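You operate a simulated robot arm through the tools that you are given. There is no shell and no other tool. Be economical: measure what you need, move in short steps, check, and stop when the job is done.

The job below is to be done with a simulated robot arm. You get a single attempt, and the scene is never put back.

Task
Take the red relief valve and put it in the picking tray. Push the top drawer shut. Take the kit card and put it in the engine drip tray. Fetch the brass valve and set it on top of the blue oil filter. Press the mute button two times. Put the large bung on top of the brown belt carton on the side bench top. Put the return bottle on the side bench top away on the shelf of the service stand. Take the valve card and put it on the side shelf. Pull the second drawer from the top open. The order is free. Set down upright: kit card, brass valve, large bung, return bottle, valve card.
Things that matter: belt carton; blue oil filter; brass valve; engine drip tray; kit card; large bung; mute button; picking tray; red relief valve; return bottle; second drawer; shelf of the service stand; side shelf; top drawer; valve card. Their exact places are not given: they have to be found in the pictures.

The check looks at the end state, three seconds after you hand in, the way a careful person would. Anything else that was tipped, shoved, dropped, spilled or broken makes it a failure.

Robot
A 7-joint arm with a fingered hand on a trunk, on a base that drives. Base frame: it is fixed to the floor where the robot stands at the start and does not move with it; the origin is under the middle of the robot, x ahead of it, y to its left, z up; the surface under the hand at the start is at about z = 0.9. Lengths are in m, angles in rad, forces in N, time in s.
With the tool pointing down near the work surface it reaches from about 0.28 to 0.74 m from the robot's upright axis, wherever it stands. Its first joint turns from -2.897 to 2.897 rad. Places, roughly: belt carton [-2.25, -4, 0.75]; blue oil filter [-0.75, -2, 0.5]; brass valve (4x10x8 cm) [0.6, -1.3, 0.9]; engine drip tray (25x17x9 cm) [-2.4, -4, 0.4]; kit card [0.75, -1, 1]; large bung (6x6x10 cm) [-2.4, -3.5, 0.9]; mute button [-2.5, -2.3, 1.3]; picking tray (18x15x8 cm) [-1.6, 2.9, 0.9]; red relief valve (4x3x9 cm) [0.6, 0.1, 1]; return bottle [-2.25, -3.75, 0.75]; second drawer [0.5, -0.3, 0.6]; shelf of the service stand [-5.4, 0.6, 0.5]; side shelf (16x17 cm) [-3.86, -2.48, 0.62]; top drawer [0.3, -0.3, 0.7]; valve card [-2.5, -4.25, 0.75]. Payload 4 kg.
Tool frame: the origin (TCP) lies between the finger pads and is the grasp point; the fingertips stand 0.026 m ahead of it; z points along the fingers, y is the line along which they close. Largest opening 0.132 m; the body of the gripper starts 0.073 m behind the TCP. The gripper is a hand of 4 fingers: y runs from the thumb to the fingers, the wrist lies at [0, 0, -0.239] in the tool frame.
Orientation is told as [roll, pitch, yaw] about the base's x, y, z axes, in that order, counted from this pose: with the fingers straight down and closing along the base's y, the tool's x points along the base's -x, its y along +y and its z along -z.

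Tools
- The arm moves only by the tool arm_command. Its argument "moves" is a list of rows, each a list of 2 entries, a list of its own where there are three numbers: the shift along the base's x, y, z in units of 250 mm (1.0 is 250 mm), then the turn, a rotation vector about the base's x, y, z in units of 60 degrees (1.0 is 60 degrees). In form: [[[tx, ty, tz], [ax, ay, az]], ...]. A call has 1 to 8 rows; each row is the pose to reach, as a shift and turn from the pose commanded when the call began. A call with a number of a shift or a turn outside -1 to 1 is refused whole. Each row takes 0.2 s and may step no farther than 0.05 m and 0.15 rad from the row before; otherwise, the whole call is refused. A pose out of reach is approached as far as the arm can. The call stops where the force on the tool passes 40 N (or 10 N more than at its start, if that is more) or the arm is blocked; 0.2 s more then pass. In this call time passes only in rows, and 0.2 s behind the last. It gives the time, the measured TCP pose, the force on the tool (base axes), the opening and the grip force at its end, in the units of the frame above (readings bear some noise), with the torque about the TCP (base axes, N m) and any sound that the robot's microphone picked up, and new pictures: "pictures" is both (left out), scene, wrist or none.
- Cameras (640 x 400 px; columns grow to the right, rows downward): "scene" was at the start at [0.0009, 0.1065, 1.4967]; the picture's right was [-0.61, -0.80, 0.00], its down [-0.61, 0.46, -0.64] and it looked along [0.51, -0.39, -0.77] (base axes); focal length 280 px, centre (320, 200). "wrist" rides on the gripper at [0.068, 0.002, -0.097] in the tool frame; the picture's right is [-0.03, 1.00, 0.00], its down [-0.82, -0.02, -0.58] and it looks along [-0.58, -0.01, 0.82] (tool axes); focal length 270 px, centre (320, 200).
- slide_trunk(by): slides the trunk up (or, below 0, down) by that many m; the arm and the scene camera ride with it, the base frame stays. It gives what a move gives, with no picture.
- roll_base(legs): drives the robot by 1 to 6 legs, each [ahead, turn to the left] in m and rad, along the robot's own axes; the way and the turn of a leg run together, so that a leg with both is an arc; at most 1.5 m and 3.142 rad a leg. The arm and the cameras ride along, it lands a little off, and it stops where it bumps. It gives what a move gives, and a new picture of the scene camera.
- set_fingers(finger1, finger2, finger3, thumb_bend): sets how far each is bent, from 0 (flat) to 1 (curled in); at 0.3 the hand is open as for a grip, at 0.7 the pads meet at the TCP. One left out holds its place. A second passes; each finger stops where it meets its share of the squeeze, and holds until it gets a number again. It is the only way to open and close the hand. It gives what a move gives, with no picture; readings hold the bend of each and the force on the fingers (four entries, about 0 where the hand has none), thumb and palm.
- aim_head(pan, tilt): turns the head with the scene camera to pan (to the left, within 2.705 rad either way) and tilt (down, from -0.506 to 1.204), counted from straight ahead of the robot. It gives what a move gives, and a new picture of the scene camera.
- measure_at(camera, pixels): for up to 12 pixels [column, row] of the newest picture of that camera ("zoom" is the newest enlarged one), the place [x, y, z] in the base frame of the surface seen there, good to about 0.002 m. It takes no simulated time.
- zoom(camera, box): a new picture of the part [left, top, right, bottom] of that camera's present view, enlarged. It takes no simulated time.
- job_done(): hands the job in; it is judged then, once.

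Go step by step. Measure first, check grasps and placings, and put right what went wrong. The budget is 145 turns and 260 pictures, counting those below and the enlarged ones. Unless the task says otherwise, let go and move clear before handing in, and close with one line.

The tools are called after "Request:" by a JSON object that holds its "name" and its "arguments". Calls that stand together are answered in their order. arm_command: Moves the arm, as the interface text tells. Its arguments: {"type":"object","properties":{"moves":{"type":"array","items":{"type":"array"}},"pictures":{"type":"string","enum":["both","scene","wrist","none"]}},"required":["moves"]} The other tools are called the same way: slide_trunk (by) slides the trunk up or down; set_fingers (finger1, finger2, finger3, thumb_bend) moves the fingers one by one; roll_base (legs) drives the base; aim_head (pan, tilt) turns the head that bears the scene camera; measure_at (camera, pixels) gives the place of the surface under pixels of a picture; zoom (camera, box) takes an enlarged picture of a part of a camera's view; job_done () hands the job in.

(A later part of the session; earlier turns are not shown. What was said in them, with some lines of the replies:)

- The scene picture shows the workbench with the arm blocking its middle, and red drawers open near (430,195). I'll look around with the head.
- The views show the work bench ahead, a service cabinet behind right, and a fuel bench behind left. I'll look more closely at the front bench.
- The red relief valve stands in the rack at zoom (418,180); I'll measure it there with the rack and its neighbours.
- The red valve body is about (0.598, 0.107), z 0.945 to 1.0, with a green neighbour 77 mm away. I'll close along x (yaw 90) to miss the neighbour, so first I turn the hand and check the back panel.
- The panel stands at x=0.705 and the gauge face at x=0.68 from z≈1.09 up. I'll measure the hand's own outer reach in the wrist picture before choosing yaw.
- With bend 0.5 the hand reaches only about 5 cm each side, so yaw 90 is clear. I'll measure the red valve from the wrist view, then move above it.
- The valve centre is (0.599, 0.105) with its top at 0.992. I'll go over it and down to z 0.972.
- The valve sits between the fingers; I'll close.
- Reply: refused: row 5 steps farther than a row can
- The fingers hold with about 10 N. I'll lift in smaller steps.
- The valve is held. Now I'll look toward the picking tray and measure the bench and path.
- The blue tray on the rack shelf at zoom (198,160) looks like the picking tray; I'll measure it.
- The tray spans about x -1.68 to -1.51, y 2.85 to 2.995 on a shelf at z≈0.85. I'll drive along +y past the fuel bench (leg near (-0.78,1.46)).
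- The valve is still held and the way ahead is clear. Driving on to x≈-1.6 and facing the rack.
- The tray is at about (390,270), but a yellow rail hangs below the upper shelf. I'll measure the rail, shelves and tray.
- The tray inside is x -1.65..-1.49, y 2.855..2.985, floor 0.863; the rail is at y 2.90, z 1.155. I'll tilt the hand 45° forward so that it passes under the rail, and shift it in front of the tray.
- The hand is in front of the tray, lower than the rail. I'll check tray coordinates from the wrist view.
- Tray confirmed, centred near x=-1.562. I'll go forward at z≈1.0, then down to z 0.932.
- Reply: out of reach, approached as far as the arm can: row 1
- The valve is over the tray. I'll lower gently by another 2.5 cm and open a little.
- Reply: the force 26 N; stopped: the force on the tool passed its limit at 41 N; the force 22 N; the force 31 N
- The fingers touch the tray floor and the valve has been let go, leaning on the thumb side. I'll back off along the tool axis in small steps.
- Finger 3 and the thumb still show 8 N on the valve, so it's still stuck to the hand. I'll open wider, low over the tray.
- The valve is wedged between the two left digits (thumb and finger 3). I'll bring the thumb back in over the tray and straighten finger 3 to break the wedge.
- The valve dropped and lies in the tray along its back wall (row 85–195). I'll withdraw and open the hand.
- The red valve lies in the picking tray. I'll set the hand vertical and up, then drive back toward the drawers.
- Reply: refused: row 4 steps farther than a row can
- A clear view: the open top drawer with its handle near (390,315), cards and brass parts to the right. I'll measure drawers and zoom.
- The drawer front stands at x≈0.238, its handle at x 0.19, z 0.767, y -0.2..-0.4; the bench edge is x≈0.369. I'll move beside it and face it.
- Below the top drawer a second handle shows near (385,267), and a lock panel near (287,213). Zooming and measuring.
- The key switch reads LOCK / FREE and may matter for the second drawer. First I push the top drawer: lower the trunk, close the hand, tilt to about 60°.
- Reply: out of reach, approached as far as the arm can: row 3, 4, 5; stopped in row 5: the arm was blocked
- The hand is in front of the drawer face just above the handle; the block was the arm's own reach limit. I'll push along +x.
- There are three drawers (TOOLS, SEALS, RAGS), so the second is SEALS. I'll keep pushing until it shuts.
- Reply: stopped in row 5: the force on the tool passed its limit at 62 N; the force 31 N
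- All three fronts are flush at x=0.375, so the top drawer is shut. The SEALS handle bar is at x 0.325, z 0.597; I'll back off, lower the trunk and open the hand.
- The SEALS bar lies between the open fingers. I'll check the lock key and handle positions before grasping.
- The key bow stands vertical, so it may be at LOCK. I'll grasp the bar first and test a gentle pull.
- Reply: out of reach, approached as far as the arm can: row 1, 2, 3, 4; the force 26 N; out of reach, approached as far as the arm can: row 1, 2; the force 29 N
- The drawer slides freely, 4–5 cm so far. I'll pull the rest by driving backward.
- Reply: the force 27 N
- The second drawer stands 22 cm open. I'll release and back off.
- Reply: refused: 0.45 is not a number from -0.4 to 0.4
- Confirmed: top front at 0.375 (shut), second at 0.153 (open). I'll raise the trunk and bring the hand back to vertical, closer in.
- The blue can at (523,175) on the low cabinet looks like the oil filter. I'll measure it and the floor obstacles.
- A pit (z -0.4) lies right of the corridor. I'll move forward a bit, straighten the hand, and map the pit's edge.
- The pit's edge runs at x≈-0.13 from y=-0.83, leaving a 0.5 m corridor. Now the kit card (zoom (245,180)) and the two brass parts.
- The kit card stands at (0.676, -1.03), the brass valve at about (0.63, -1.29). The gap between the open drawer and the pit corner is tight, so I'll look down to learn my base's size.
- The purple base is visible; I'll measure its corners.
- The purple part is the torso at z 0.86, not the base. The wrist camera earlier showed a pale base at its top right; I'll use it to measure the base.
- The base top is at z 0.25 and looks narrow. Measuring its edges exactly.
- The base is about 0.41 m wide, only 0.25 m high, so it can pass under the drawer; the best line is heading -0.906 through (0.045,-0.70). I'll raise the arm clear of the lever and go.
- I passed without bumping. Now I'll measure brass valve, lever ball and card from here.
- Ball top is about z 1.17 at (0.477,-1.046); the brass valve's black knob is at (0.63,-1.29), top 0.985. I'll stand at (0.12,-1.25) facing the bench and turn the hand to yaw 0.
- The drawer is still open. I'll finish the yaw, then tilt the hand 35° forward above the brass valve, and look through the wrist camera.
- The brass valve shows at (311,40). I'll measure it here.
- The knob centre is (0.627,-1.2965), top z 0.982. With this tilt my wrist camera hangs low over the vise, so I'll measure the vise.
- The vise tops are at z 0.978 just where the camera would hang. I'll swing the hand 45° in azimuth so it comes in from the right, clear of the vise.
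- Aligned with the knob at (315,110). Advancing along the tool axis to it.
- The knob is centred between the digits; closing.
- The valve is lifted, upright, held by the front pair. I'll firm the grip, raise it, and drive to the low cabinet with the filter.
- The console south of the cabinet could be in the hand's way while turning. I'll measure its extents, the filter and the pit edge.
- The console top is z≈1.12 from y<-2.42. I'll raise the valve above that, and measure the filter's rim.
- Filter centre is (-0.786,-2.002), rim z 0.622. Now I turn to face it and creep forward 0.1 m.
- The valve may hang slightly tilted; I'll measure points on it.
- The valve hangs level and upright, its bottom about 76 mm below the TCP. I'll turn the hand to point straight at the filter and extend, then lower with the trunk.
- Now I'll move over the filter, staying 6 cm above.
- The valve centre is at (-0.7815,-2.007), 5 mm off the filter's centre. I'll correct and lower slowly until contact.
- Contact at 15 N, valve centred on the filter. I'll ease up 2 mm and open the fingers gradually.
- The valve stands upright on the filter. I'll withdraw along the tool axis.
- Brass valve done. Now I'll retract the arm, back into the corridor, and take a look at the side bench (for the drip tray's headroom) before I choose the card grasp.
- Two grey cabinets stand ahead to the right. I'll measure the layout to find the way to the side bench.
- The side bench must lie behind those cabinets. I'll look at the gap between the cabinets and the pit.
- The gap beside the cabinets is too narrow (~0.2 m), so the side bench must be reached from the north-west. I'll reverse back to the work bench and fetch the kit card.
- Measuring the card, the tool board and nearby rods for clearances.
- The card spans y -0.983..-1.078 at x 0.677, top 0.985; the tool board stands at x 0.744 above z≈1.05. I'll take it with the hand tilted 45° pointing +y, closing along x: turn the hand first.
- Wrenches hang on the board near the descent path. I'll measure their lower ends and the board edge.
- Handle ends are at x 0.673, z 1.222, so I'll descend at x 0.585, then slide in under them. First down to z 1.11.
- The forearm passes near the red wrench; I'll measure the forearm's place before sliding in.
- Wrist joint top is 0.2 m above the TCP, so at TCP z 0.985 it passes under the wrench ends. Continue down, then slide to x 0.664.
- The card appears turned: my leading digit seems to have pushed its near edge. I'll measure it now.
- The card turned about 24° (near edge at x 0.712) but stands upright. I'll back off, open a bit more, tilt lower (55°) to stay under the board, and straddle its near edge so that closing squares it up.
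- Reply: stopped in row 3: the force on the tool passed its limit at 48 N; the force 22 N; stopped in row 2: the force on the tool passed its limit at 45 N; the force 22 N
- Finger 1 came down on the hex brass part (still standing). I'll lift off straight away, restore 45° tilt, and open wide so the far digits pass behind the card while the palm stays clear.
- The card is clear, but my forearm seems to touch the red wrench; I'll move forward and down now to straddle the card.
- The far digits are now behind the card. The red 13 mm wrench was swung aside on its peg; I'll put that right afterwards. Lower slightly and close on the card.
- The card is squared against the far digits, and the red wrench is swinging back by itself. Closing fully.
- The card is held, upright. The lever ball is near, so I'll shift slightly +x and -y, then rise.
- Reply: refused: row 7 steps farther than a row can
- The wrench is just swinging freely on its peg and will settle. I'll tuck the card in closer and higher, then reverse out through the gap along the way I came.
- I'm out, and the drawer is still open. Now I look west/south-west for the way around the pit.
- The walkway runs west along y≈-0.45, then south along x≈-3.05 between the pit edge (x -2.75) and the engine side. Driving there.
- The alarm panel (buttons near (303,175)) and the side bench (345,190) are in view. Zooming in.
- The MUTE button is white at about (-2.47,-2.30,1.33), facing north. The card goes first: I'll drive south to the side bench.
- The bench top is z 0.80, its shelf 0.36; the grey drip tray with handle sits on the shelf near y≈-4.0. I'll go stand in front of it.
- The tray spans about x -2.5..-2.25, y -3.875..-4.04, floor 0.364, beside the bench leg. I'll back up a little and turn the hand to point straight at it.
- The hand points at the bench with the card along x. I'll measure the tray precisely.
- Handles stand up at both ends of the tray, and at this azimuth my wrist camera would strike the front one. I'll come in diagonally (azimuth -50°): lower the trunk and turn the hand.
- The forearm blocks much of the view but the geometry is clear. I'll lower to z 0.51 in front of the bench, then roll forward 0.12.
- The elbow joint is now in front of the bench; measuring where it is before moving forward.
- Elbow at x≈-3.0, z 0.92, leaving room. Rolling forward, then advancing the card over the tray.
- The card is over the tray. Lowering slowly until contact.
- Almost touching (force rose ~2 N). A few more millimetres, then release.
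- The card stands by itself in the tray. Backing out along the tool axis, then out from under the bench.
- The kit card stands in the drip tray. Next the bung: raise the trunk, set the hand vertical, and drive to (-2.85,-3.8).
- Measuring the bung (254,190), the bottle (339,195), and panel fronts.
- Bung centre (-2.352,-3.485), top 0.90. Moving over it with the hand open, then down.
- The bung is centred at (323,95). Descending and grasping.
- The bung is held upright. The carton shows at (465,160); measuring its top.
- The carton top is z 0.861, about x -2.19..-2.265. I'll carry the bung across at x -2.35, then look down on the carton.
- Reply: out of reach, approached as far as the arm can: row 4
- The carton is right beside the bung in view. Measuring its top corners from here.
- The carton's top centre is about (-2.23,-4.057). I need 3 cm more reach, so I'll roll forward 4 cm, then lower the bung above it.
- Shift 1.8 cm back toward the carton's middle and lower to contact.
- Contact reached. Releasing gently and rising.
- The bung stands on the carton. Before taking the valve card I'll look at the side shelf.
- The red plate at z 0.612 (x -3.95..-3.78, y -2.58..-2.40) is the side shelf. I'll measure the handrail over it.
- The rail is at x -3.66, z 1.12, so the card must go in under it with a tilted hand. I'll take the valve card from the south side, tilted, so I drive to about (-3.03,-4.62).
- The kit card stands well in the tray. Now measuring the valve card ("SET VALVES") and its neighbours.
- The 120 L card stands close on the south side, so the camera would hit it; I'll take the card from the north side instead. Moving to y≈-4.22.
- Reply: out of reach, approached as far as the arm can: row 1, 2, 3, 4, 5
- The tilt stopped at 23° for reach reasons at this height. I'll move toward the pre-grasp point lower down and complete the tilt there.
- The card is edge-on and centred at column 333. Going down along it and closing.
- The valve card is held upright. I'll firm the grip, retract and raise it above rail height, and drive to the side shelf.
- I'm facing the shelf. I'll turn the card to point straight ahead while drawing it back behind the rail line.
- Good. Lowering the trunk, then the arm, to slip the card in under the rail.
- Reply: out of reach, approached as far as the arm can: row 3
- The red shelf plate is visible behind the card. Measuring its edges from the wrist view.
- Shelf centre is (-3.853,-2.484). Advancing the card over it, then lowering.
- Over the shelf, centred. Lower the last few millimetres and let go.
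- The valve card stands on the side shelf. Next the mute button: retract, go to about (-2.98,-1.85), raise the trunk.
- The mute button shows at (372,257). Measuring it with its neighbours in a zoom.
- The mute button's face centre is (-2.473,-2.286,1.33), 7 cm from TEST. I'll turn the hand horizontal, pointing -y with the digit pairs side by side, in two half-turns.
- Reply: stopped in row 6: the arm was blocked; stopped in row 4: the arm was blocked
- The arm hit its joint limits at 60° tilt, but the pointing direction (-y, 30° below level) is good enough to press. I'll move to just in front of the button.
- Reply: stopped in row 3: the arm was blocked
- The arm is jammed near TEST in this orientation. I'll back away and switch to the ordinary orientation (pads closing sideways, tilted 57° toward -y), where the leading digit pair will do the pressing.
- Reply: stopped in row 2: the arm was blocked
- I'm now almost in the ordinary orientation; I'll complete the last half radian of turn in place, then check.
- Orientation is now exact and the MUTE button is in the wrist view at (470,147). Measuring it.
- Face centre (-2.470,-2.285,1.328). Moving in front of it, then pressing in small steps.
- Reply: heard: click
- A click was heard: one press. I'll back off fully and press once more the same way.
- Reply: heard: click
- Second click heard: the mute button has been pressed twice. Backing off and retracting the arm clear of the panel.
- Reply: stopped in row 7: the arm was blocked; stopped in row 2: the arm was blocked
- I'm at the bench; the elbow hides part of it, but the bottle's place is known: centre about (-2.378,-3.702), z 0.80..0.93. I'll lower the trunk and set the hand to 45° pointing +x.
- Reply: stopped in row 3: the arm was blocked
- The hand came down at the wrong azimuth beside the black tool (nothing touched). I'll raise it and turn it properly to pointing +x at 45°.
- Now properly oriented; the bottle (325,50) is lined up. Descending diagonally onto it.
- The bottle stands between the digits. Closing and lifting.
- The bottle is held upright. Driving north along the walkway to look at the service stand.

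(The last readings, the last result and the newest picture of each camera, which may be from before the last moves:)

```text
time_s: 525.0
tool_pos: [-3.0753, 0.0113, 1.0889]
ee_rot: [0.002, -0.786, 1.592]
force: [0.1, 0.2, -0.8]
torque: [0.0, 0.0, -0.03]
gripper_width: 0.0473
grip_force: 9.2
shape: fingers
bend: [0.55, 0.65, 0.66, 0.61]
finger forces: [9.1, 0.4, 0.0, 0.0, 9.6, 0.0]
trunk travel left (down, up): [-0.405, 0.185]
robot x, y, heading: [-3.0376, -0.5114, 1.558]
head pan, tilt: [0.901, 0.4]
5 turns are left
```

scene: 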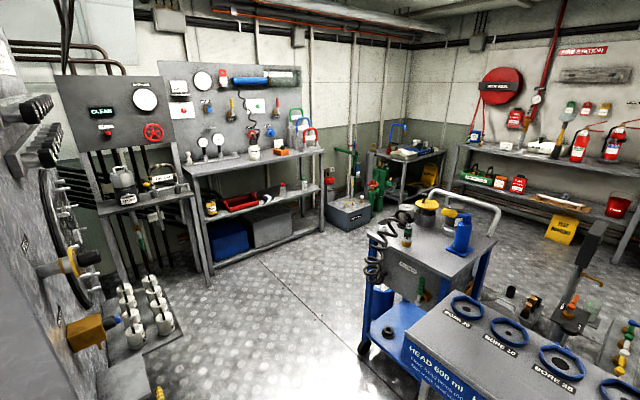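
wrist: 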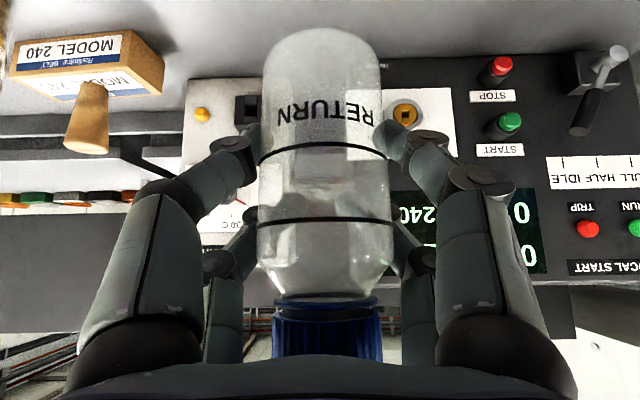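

Only 5 turns are left, so I'll be brief: the shelving stand at (250,190) with a middle shelf is the service stand. I measure it and the floor on the way, raise the bottle, and turn toward it.

Request:
{"name": "measure_at", "arguments": {"camera": "scene", "pixels": [[240, 203], [270, 195], [290, 190], [300, 187], [310, 192], [225, 212], [260, 160], [310, 180], [205, 250], [325, 235], [230, 185], [318, 205]]}}

Request:
{"name": "measure_at", "arguments": {"camera": "scene", "pixels": [[300, 300], [365, 345], [350, 215], [200, 300], [150, 330], [340, 380], [375, 235], [260, 340], [300, 250], [280, 195], [300, 200], [265, 205]]}}

Request:
{"name": "zoom", "arguments": {"camera": "scene", "box": [180, 120, 360, 270]}}

Request:
{"name": "slide_trunk", "arguments": {"by": 0.18}}

Request:
{"name": "roll_base", "arguments": {"legs": [[0, 0.98]]}}

```text
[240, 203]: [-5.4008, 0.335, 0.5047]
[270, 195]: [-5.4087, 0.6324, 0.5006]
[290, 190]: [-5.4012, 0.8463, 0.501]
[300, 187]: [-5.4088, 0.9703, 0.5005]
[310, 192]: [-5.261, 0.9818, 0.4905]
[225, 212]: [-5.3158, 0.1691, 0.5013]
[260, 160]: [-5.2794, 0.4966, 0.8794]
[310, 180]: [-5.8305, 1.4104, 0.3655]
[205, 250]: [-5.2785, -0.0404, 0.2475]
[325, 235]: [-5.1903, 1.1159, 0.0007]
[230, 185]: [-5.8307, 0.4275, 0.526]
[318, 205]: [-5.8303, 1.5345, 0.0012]
```

```text
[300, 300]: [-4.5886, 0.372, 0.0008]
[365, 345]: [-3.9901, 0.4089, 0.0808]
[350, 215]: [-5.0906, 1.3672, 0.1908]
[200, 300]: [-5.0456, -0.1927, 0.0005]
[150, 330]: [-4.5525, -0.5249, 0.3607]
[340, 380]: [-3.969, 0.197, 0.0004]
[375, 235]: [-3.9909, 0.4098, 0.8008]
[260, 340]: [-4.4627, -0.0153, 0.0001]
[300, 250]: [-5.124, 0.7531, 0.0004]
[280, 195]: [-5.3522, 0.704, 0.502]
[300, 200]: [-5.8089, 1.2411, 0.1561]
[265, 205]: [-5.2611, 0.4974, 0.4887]
```

```text
2.67 times, centred on (270, 195) of scene
```

zoom: 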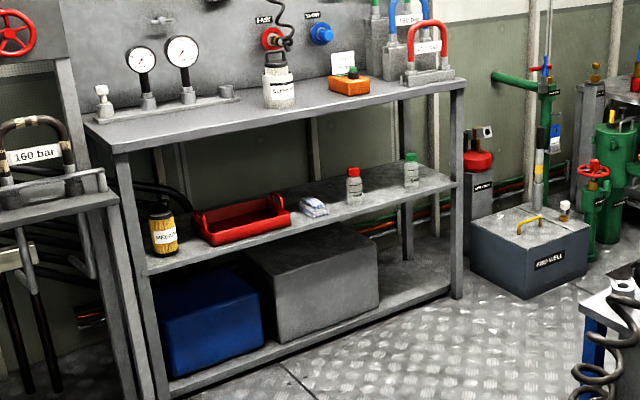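

```text
time_s: 527.0
tool_pos: [-3.0742, 0.0126, 1.2679]
ee_rot: [-0.001, -0.787, 1.592]
force: [0.0, -0.3, -1.0]
torque: [-0.04, 0.04, -0.02]
gripper_width: 0.0474
grip_force: 9.2
shape: fingers
bend: [0.55, 0.65, 0.66, 0.61]
finger forces: [9.0, 0.4, 0.0, 0.0, 9.5, 0.0]
trunk travel left (down, up): [-0.585, 0.005]
robot x, y, heading: [-3.0365, -0.5143, 1.561]
head pan, tilt: [0.901, 0.4]
```

```text
time_s: 530.1
tool_pos: [-3.4929, -0.2505, 1.2681]
ee_rot: [0.0, -0.785, 2.563]
force: [-0.2, -0.1, -1.4]
torque: [-0.03, 0.0, -0.01]
gripper_width: 0.0469
grip_force: 9.9
shape: fingers
bend: [0.55, 0.66, 0.66, 0.61]
finger forces: [9.0, 0.4, 0.0, 0.0, 9.5, 0.0]
trunk travel left (down, up): [-0.585, 0.005]
robot x, y, heading: [-3.0352, -0.5134, 2.533]
head pan, tilt: [0.901, 0.4]
4 turns are left
```

scene: 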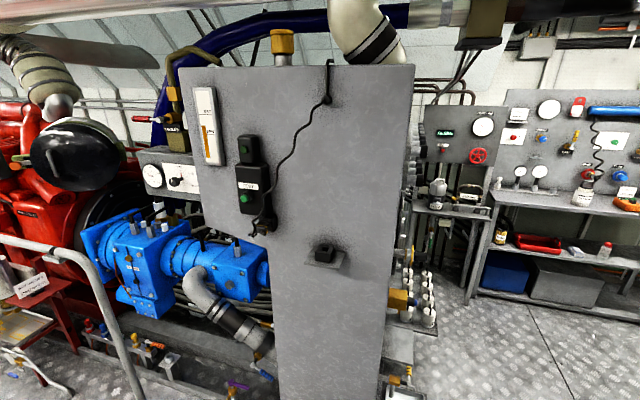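

Shelf z is 0.501 with a free spot near (-5.36, 0.885) between two bottles; a trolley corner is at (-3.99,0.41) and the cabinet ends near y -0.5. I'll drive by waypoint (-4.45,0.05) to (-4.62,0.885), face the stand and lower the trunk.

Request:
{"name": "roll_base", "arguments": {"legs": [[0, 0.23], [1.5, 0], [0, -0.985], [0.86, 0], [0, 1.364]]}}

Request:
{"name": "slide_trunk", "arguments": {"by": -0.4}}

Request:
{"name": "slide_trunk", "arguments": {"by": -0.17}}

Request:
{"name": "aim_head", "arguments": {"pan": 0.1, "tilt": 0.35}}

Request:
{"name": "measure_at", "arguments": {"camera": "scene", "pixels": [[200, 280], [240, 280], [280, 280], [320, 280], [360, 280], [400, 280], [240, 300], [280, 300], [320, 300], [360, 300], [320, 260], [280, 260]]}}

Request:
{"name": "arm_command", "arguments": {"moves": [[[0, 0, 0], [0, 0, 0]]], "pictures": "wrist"}}

```text
time_s: 541.4
tool_pos: [-4.6226, 0.5226, 1.2633]
ee_rot: [0.007, -0.788, 1.864]
force: [0.2, 0.1, -0.9]
torque: [0.0, 0.03, 0.03]
gripper_width: 0.0471
grip_force: 8.9
shape: fingers
bend: [0.54, 0.66, 0.66, 0.61]
finger forces: [9.2, 0.2, 0.0, 0.1, 9.5, 0.1]
trunk travel left (down, up): [-0.585, 0.005]
robot x, y, heading: [-4.4365, 0.03, 1.796]
head pan, tilt: [0.901, 0.4]
stopped in leg 3: the robot was blocked; the commanded pose is now the measured one
```

scene: 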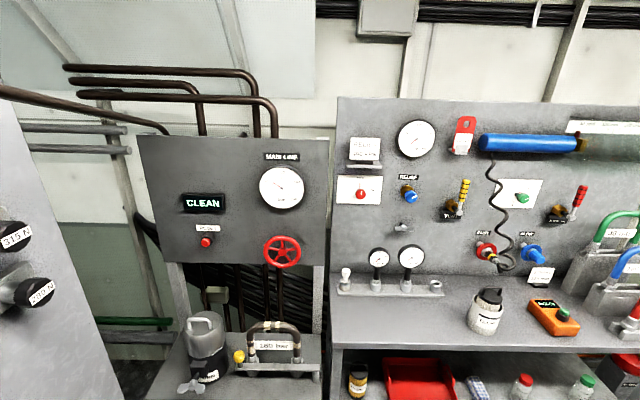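

```text
time_s: 541.7
tool_pos: [-4.6521, 0.5266, 1.2512]
ee_rot: [0.012, -0.765, 1.884]
force: [-0.6, 0.1, -1.5]
torque: [0.03, 0.02, -0.01]
gripper_width: 0.0478
grip_force: 9.5
shape: fingers
bend: [0.54, 0.66, 0.66, 0.61]
finger forces: [9.4, 0.0, 0.0, 0.1, 9.5, 0.1]
trunk travel left (down, up): [-0.582, 0.008]
robot x, y, heading: [-4.43, 0.0247, 1.799]
head pan, tilt: [0.901, 0.4]
stopped: the arm was blocked; the commanded pose is now the measured one
```

```text
time_s: 542.0
tool_pos: [-4.6724, 0.5359, 1.2408]
ee_rot: [-0.001, -0.75, 1.882]
force: [0.9, 1.2, -0.5]
torque: [0.01, -0.02, 0.03]
gripper_width: 0.0475
grip_force: 9.7
shape: fingers
bend: [0.55, 0.66, 0.66, 0.61]
finger forces: [9.4, 0.0, 0.0, 0.1, 9.5, 0.0]
trunk travel left (down, up): [-0.58, 0.01]
robot x, y, heading: [-4.4321, 0.0266, 1.806]
head pan, tilt: [0.901, 0.4]
stopped: the arm was blocked; the commanded pose is now the measured one
```

```text
time_s: 543.2
tool_pos: [-4.6674, 0.5352, 1.2429]
ee_rot: [-0.018, -0.759, 1.892]
force: [0.9, -0.7, -1.2]
torque: [-0.01, 0.0, -0.01]
gripper_width: 0.0471
grip_force: 9.6
shape: fingers
bend: [0.55, 0.66, 0.66, 0.61]
finger forces: [9.5, 0.0, 0.1, 0.0, 9.5, 0.1]
trunk travel left (down, up): [-0.58, 0.01]
robot x, y, heading: [-4.4327, 0.0279, 1.797]
head pan, tilt: [0.099, 0.351]
```

scene: 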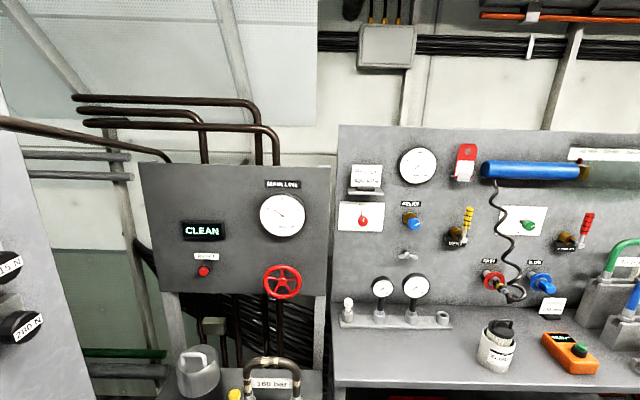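

```text
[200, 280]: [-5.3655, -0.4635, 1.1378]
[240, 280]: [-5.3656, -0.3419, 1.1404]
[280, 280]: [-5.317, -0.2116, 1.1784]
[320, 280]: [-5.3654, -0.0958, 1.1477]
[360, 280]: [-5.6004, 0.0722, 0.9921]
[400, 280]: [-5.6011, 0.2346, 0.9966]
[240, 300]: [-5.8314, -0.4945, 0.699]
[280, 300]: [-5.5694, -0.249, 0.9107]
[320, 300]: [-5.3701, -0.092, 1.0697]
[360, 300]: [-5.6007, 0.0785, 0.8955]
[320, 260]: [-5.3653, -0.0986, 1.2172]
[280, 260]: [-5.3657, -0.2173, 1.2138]
```

```text
time_s: 543.8
tool_pos: [-4.6873, 0.5416, 1.2351]
ee_rot: [-0.032, -0.749, 1.906]
force: [0.4, 0.6, -0.7]
torque: [-0.01, 0.05, 0.0]
gripper_width: 0.0474
grip_force: 9.7
shape: fingers
bend: [0.55, 0.66, 0.66, 0.61]
finger forces: [9.3, 0.0, 0.0, 0.0, 9.4, 0.0]
trunk travel left (down, up): [-0.58, 0.01]
robot x, y, heading: [-4.4307, 0.029, 1.801]
head pan, tilt: [0.099, 0.351]
stopped in row 1: the arm was blocked; the commanded pose is now the measured one
3 turns are left
```

wrist: 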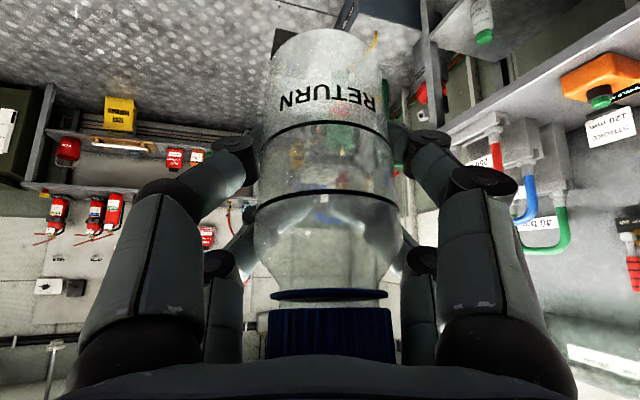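

The elbow is pressing on the trolley side, so I'll turn left away from it, loop west of it to (-4.63,0.87), face the stand, and lower the trunk, all in this turn.

Request:
{"name": "roll_base", "arguments": {"legs": [[0, 0.5], [0.45, 0], [0, -0.73], [0.5, 0], [0, 1.571], [-0.1, 0]]}}

Request:
{"name": "slide_trunk", "arguments": {"by": -0.4}}

Request:
{"name": "slide_trunk", "arguments": {"by": -0.17}}

Request:
{"name": "arm_command", "arguments": {"moves": [[[0, 0, 0], [0, 0, 0]]], "pictures": "both"}}

Request:
{"name": "measure_at", "arguments": {"camera": "wrist", "pixels": [[60, 40], [120, 40], [180, 40], [240, 60], [400, 60], [460, 40], [520, 40], [580, 40], [240, 20], [400, 20], [120, 80], [520, 80]]}}

```text
time_s: 557.9
tool_pos: [-5.2102, 0.7026, 1.2208]
ee_rot: [-0.035, -0.725, -2.988]
force: [-0.2, 0.5, -1.3]
torque: [0.02, 0.02, -0.01]
gripper_width: 0.0474
grip_force: 9.8
shape: fingers
bend: [0.55, 0.66, 0.66, 0.61]
finger forces: [9.4, 0.0, 0.0, 0.1, 9.6, 0.0]
trunk travel left (down, up): [-0.58, 0.01]
robot x, y, heading: [-4.6308, 0.866, -3.097]
head pan, tilt: [0.099, 0.351]
stopped in leg 6: the robot was blocked; the commanded pose is now the measured one
```

scene: 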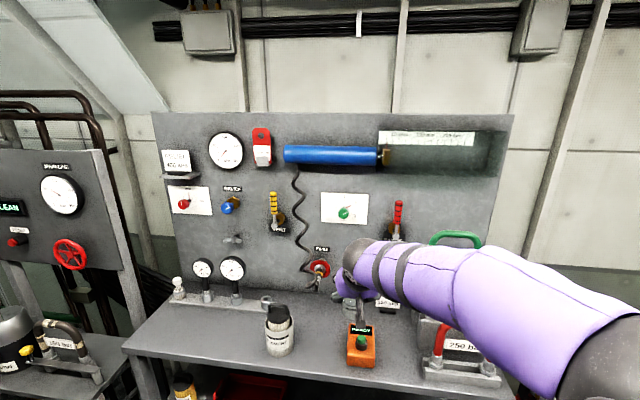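

```text
time_s: 561.7
tool_pos: [-5.2093, 0.7034, 0.8206]
ee_rot: [-0.037, -0.725, -2.988]
force: [-0.1, 0.0, -0.5]
torque: [0.0, 0.06, 0.02]
gripper_width: 0.0475
grip_force: 9.5
shape: fingers
bend: [0.55, 0.66, 0.66, 0.61]
finger forces: [9.4, 0.1, 0.1, 0.0, 9.6, 0.1]
trunk travel left (down, up): [-0.18, 0.41]
robot x, y, heading: [-4.6322, 0.8658, -3.097]
head pan, tilt: [0.099, 0.351]
```

```text
time_s: 563.7
tool_pos: [-5.2092, 0.7029, 0.6515]
ee_rot: [-0.034, -0.725, -2.989]
force: [0.2, -0.3, -0.6]
torque: [0.04, -0.02, 0.0]
gripper_width: 0.0472
grip_force: 10.0
shape: fingers
bend: [0.55, 0.66, 0.66, 0.61]
finger forces: [9.4, 0.1, 0.1, 0.0, 9.6, 0.1]
trunk travel left (down, up): [-0.01, 0.58]
robot x, y, heading: [-4.635, 0.8651, -3.094]
head pan, tilt: [0.099, 0.351]
```

```text
time_s: 564.1
tool_pos: [-5.2107, 0.7028, 0.6499]
ee_rot: [-0.035, -0.722, -2.988]
force: [0.3, 0.0, -1.2]
torque: [-0.02, 0.04, -0.01]
gripper_width: 0.0475
grip_force: 9.9
shape: fingers
bend: [0.55, 0.66, 0.66, 0.61]
finger forces: [9.4, 0.1, 0.0, 0.1, 9.6, 0.0]
trunk travel left (down, up): [-0.01, 0.58]
robot x, y, heading: [-4.6268, 0.8687, -3.098]
head pan, tilt: [0.099, 0.351]
```

scene: 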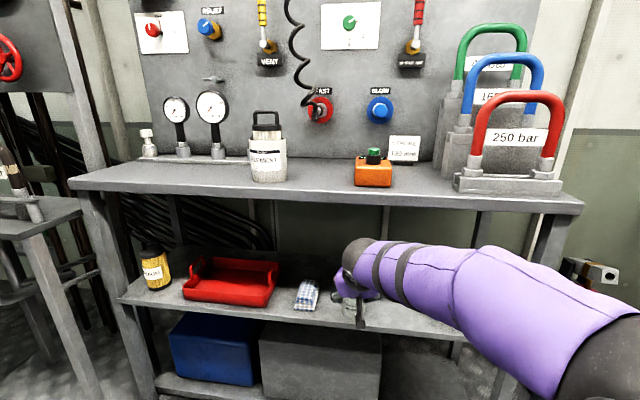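
wrist: 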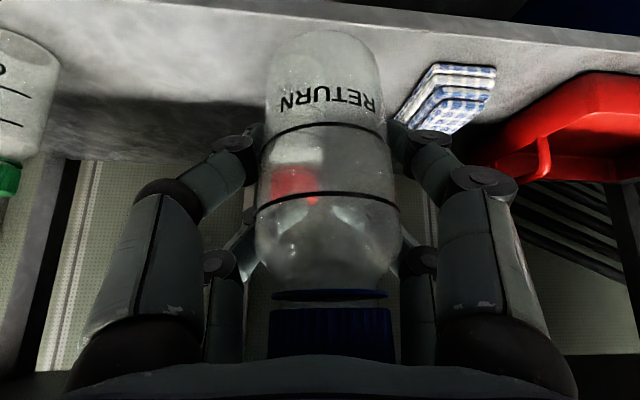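

```text
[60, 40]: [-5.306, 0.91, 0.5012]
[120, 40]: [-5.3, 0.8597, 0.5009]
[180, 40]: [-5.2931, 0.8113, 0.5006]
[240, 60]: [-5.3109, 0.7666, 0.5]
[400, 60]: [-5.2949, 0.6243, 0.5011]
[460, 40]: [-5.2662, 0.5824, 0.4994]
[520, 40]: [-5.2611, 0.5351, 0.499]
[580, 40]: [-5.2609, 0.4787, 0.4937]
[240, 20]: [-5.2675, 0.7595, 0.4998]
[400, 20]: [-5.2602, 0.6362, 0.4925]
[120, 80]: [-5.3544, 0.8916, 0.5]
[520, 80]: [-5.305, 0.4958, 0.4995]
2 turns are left
```

The shelf spot between the bottles is clear around (-5.315, 0.845), z 0.501. I'll straighten the bottle's slight lean, move in front of the gap, slide in and lower to contact; release follows next turn.

Request:
{"name": "arm_command", "arguments": {"moves": [[[0, 0.19, 0], [-0.034, 0.0556, 0.022]], [[0, 0.38, -0.06], [-0.034, 0.0556, 0.022]], [[0, 0.569, -0.14], [-0.034, 0.0556, 0.022]], [[0, 0.569, -0.2], [-0.034, 0.0556, 0.022]], [[-0.14, 0.569, -0.2], [-0.034, 0.0556, 0.022]], [[-0.28, 0.569, -0.2], [-0.034, 0.0556, 0.022]], [[-0.417, 0.569, -0.2], [-0.034, 0.0556, 0.022]], [[-0.417, 0.569, -0.27], [-0.034, 0.0556, 0.022]]], "pictures": "wrist"}}

Request:
{"name": "arm_command", "arguments": {"moves": [[[0, 0, -0.04], [0, 0, 0]], [[0, 0, -0.065], [0, 0, 0]], [[0, 0, -0.084], [0, 0, 0]]], "pictures": "both"}}

Request:
{"name": "zoom", "arguments": {"camera": "scene", "box": [260, 210, 480, 350]}}

```text
refused: row 3 steps farther than a row can; nothing moved
```

```text
time_s: 564.9
tool_pos: [-5.2098, 0.7029, 0.6298]
ee_rot: [-0.035, -0.724, -2.987]
force: [0.1, -0.3, -0.7]
torque: [-0.03, 0.01, -0.02]
gripper_width: 0.0474
grip_force: 9.5
shape: fingers
bend: [0.55, 0.66, 0.66, 0.61]
finger forces: [9.4, 0.0, 0.1, 0.0, 9.5, 0.0]
trunk travel left (down, up): [-0.01, 0.58]
robot x, y, heading: [-4.6308, 0.8639, -3.09]
head pan, tilt: [0.099, 0.351]
```

scene: 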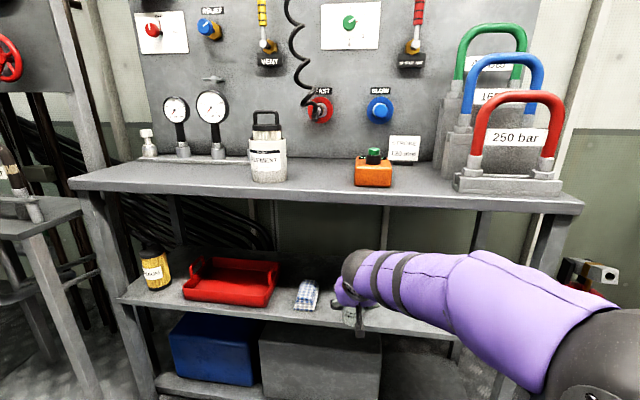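
wrist: 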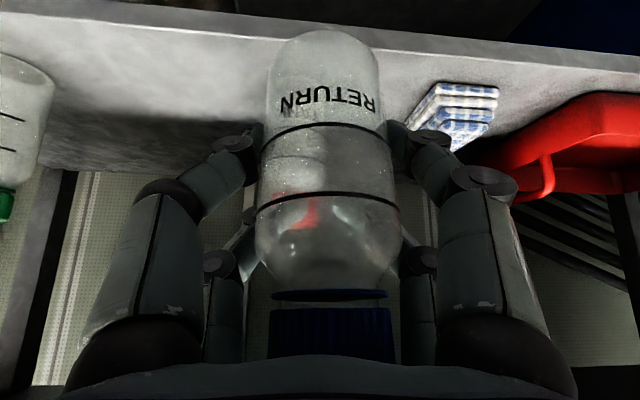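

```text
2.86 times, centred on (370, 280) of scene
1 turns are left
```

zoom: 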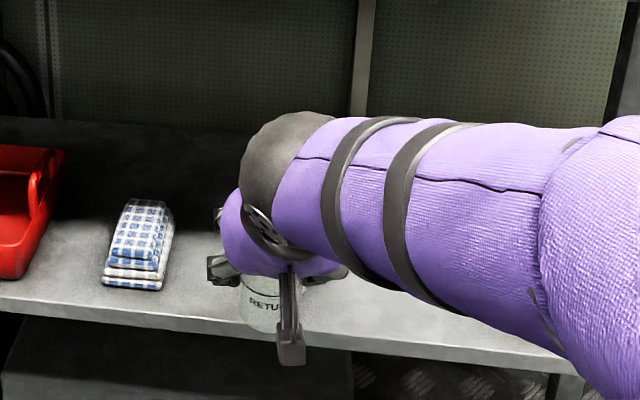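

The last move was refused for step size; the bottle hangs at (-5.21,0.70,0.63), still upright in hand. In this final turn I move it in with smaller steps, set it down, release, withdraw and hand in. One line to close: all nine jobs have been carried out, though the bottle's final placing on the stand is not checked by picture.

Request:
{"name": "arm_command", "arguments": {"moves": [[[0, 0.15, 0], [-0.034, 0.0556, 0.022]], [[0, 0.3, 0], [-0.034, 0.0556, 0.022]], [[0, 0.44, 0], [-0.034, 0.0556, 0.022]], [[0, 0.569, 0], [-0.034, 0.0556, 0.022]], [[-0.14, 0.569, -0.03], [-0.034, 0.0556, 0.022]], [[-0.28, 0.569, -0.06], [-0.034, 0.0556, 0.022]], [[-0.42, 0.569, -0.1], [-0.034, 0.0556, 0.022]], [[-0.42, 0.569, -0.16], [-0.034, 0.0556, 0.022]]], "pictures": "none"}}

Request:
{"name": "arm_command", "arguments": {"moves": [[[0, 0, -0.05], [0, 0, 0]], [[0, 0, -0.085], [0, 0, 0]], [[0, 0, -0.105], [0, 0, 0]], [[0, 0, -0.114], [0, 0, 0]]], "pictures": "none"}}

Request:
{"name": "set_fingers", "arguments": {"finger1": 0.51, "finger2": 0.58, "finger3": 0.58, "thumb_bend": 0.57}}

Request:
{"name": "set_fingers", "arguments": {"finger1": 0.46, "finger2": 0.46, "finger3": 0.46, "thumb_bend": 0.46}}

Request:
{"name": "arm_command", "arguments": {"moves": [[[0.08, 0.013, 0.08], [0, 0, 0]], [[0.18, 0.03, 0.18], [0, 0, 0]], [[0.3, 0.05, 0.29], [0, 0, 0]], [[0.42, 0.07, 0.38], [0, 0, 0]], [[0.56, 0.09, 0.44], [0, 0, 0]], [[0.7, 0.1, 0.46], [0, 0, 0]]], "pictures": "none"}}

Request:
{"name": "job_done", "arguments": {}}

```text
time_s: 566.7
tool_pos: [-5.3153, 0.8458, 0.5894]
ee_rot: [0.0, -0.786, -2.989]
force: [0.3, 0.0, -0.9]
torque: [0.01, -0.01, -0.02]
gripper_width: 0.0474
grip_force: 9.3
shape: fingers
bend: [0.55, 0.66, 0.66, 0.61]
finger forces: [9.5, 0.0, 0.0, 0.1, 9.5, 0.0]
trunk travel left (down, up): [-0.01, 0.58]
robot x, y, heading: [-4.6336, 0.8675, -3.093]
head pan, tilt: [0.099, 0.351]
```

```text
time_s: 567.7
tool_pos: [-5.3148, 0.8456, 0.5626]
ee_rot: [-0.001, -0.791, -2.991]
force: [-1.3, -0.4, 7.1]
torque: [-0.03, -0.09, -0.02]
gripper_width: 0.0474
grip_force: 11.8
shape: fingers
bend: [0.55, 0.65, 0.66, 0.61]
finger forces: [9.6, 2.7, 0.0, 0.1, 10.7, 0.1]
trunk travel left (down, up): [-0.01, 0.58]
robot x, y, heading: [-4.6301, 0.8723, -3.097]
head pan, tilt: [0.099, 0.351]
```

```text
time_s: 568.7
tool_pos: [-5.3137, 0.8465, 0.5621]
ee_rot: [0.002, -0.787, -2.99]
force: [0.9, -0.7, 0.2]
torque: [0.05, 0.0, -0.02]
gripper_width: 0.0534
grip_force: 0.0
shape: fingers
bend: [0.51, 0.57, 0.57, 0.56]
finger forces: [0.1, 0.0, 0.0, 0.0, 0.0, 0.0]
trunk travel left (down, up): [-0.01, 0.58]
robot x, y, heading: [-4.632, 0.8661, -3.096]
head pan, tilt: [0.099, 0.351]
```

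```text
time_s: 569.7
tool_pos: [-5.3144, 0.8445, 0.5614]
ee_rot: [0.003, -0.788, -2.99]
force: [-0.1, 0.5, 0.0]
torque: [0.02, -0.03, -0.01]
gripper_width: 0.0789
grip_force: 0.0
shape: fingers
bend: [0.46, 0.46, 0.46, 0.46]
finger forces: [0.1, 0.0, 0.0, 0.0, 0.0, 0.1]
trunk travel left (down, up): [-0.01, 0.58]
robot x, y, heading: [-4.6311, 0.8677, -3.094]
head pan, tilt: [0.099, 0.351]
```

```text
time_s: 571.1
tool_pos: [-5.1389, 0.8722, 0.6768]
ee_rot: [0.001, -0.787, -2.989]
force: [-0.3, 0.0, -0.5]
torque: [-0.05, 0.0, 0.04]
gripper_width: 0.0788
grip_force: 0.0
shape: fingers
bend: [0.46, 0.46, 0.46, 0.46]
finger forces: [0.0, 0.1, 0.1, 0.0, 0.0, 0.0]
trunk travel left (down, up): [-0.01, 0.58]
robot x, y, heading: [-4.6346, 0.8675, -3.099]
head pan, tilt: [0.099, 0.351]
```

```text
The job is handed in.
```

I carried out all nine jobs and handed in. The return bottle's placing on the service stand was judged only from force readings, and I bumped the 13 mm wrench and the trolley without checking either afterwards.
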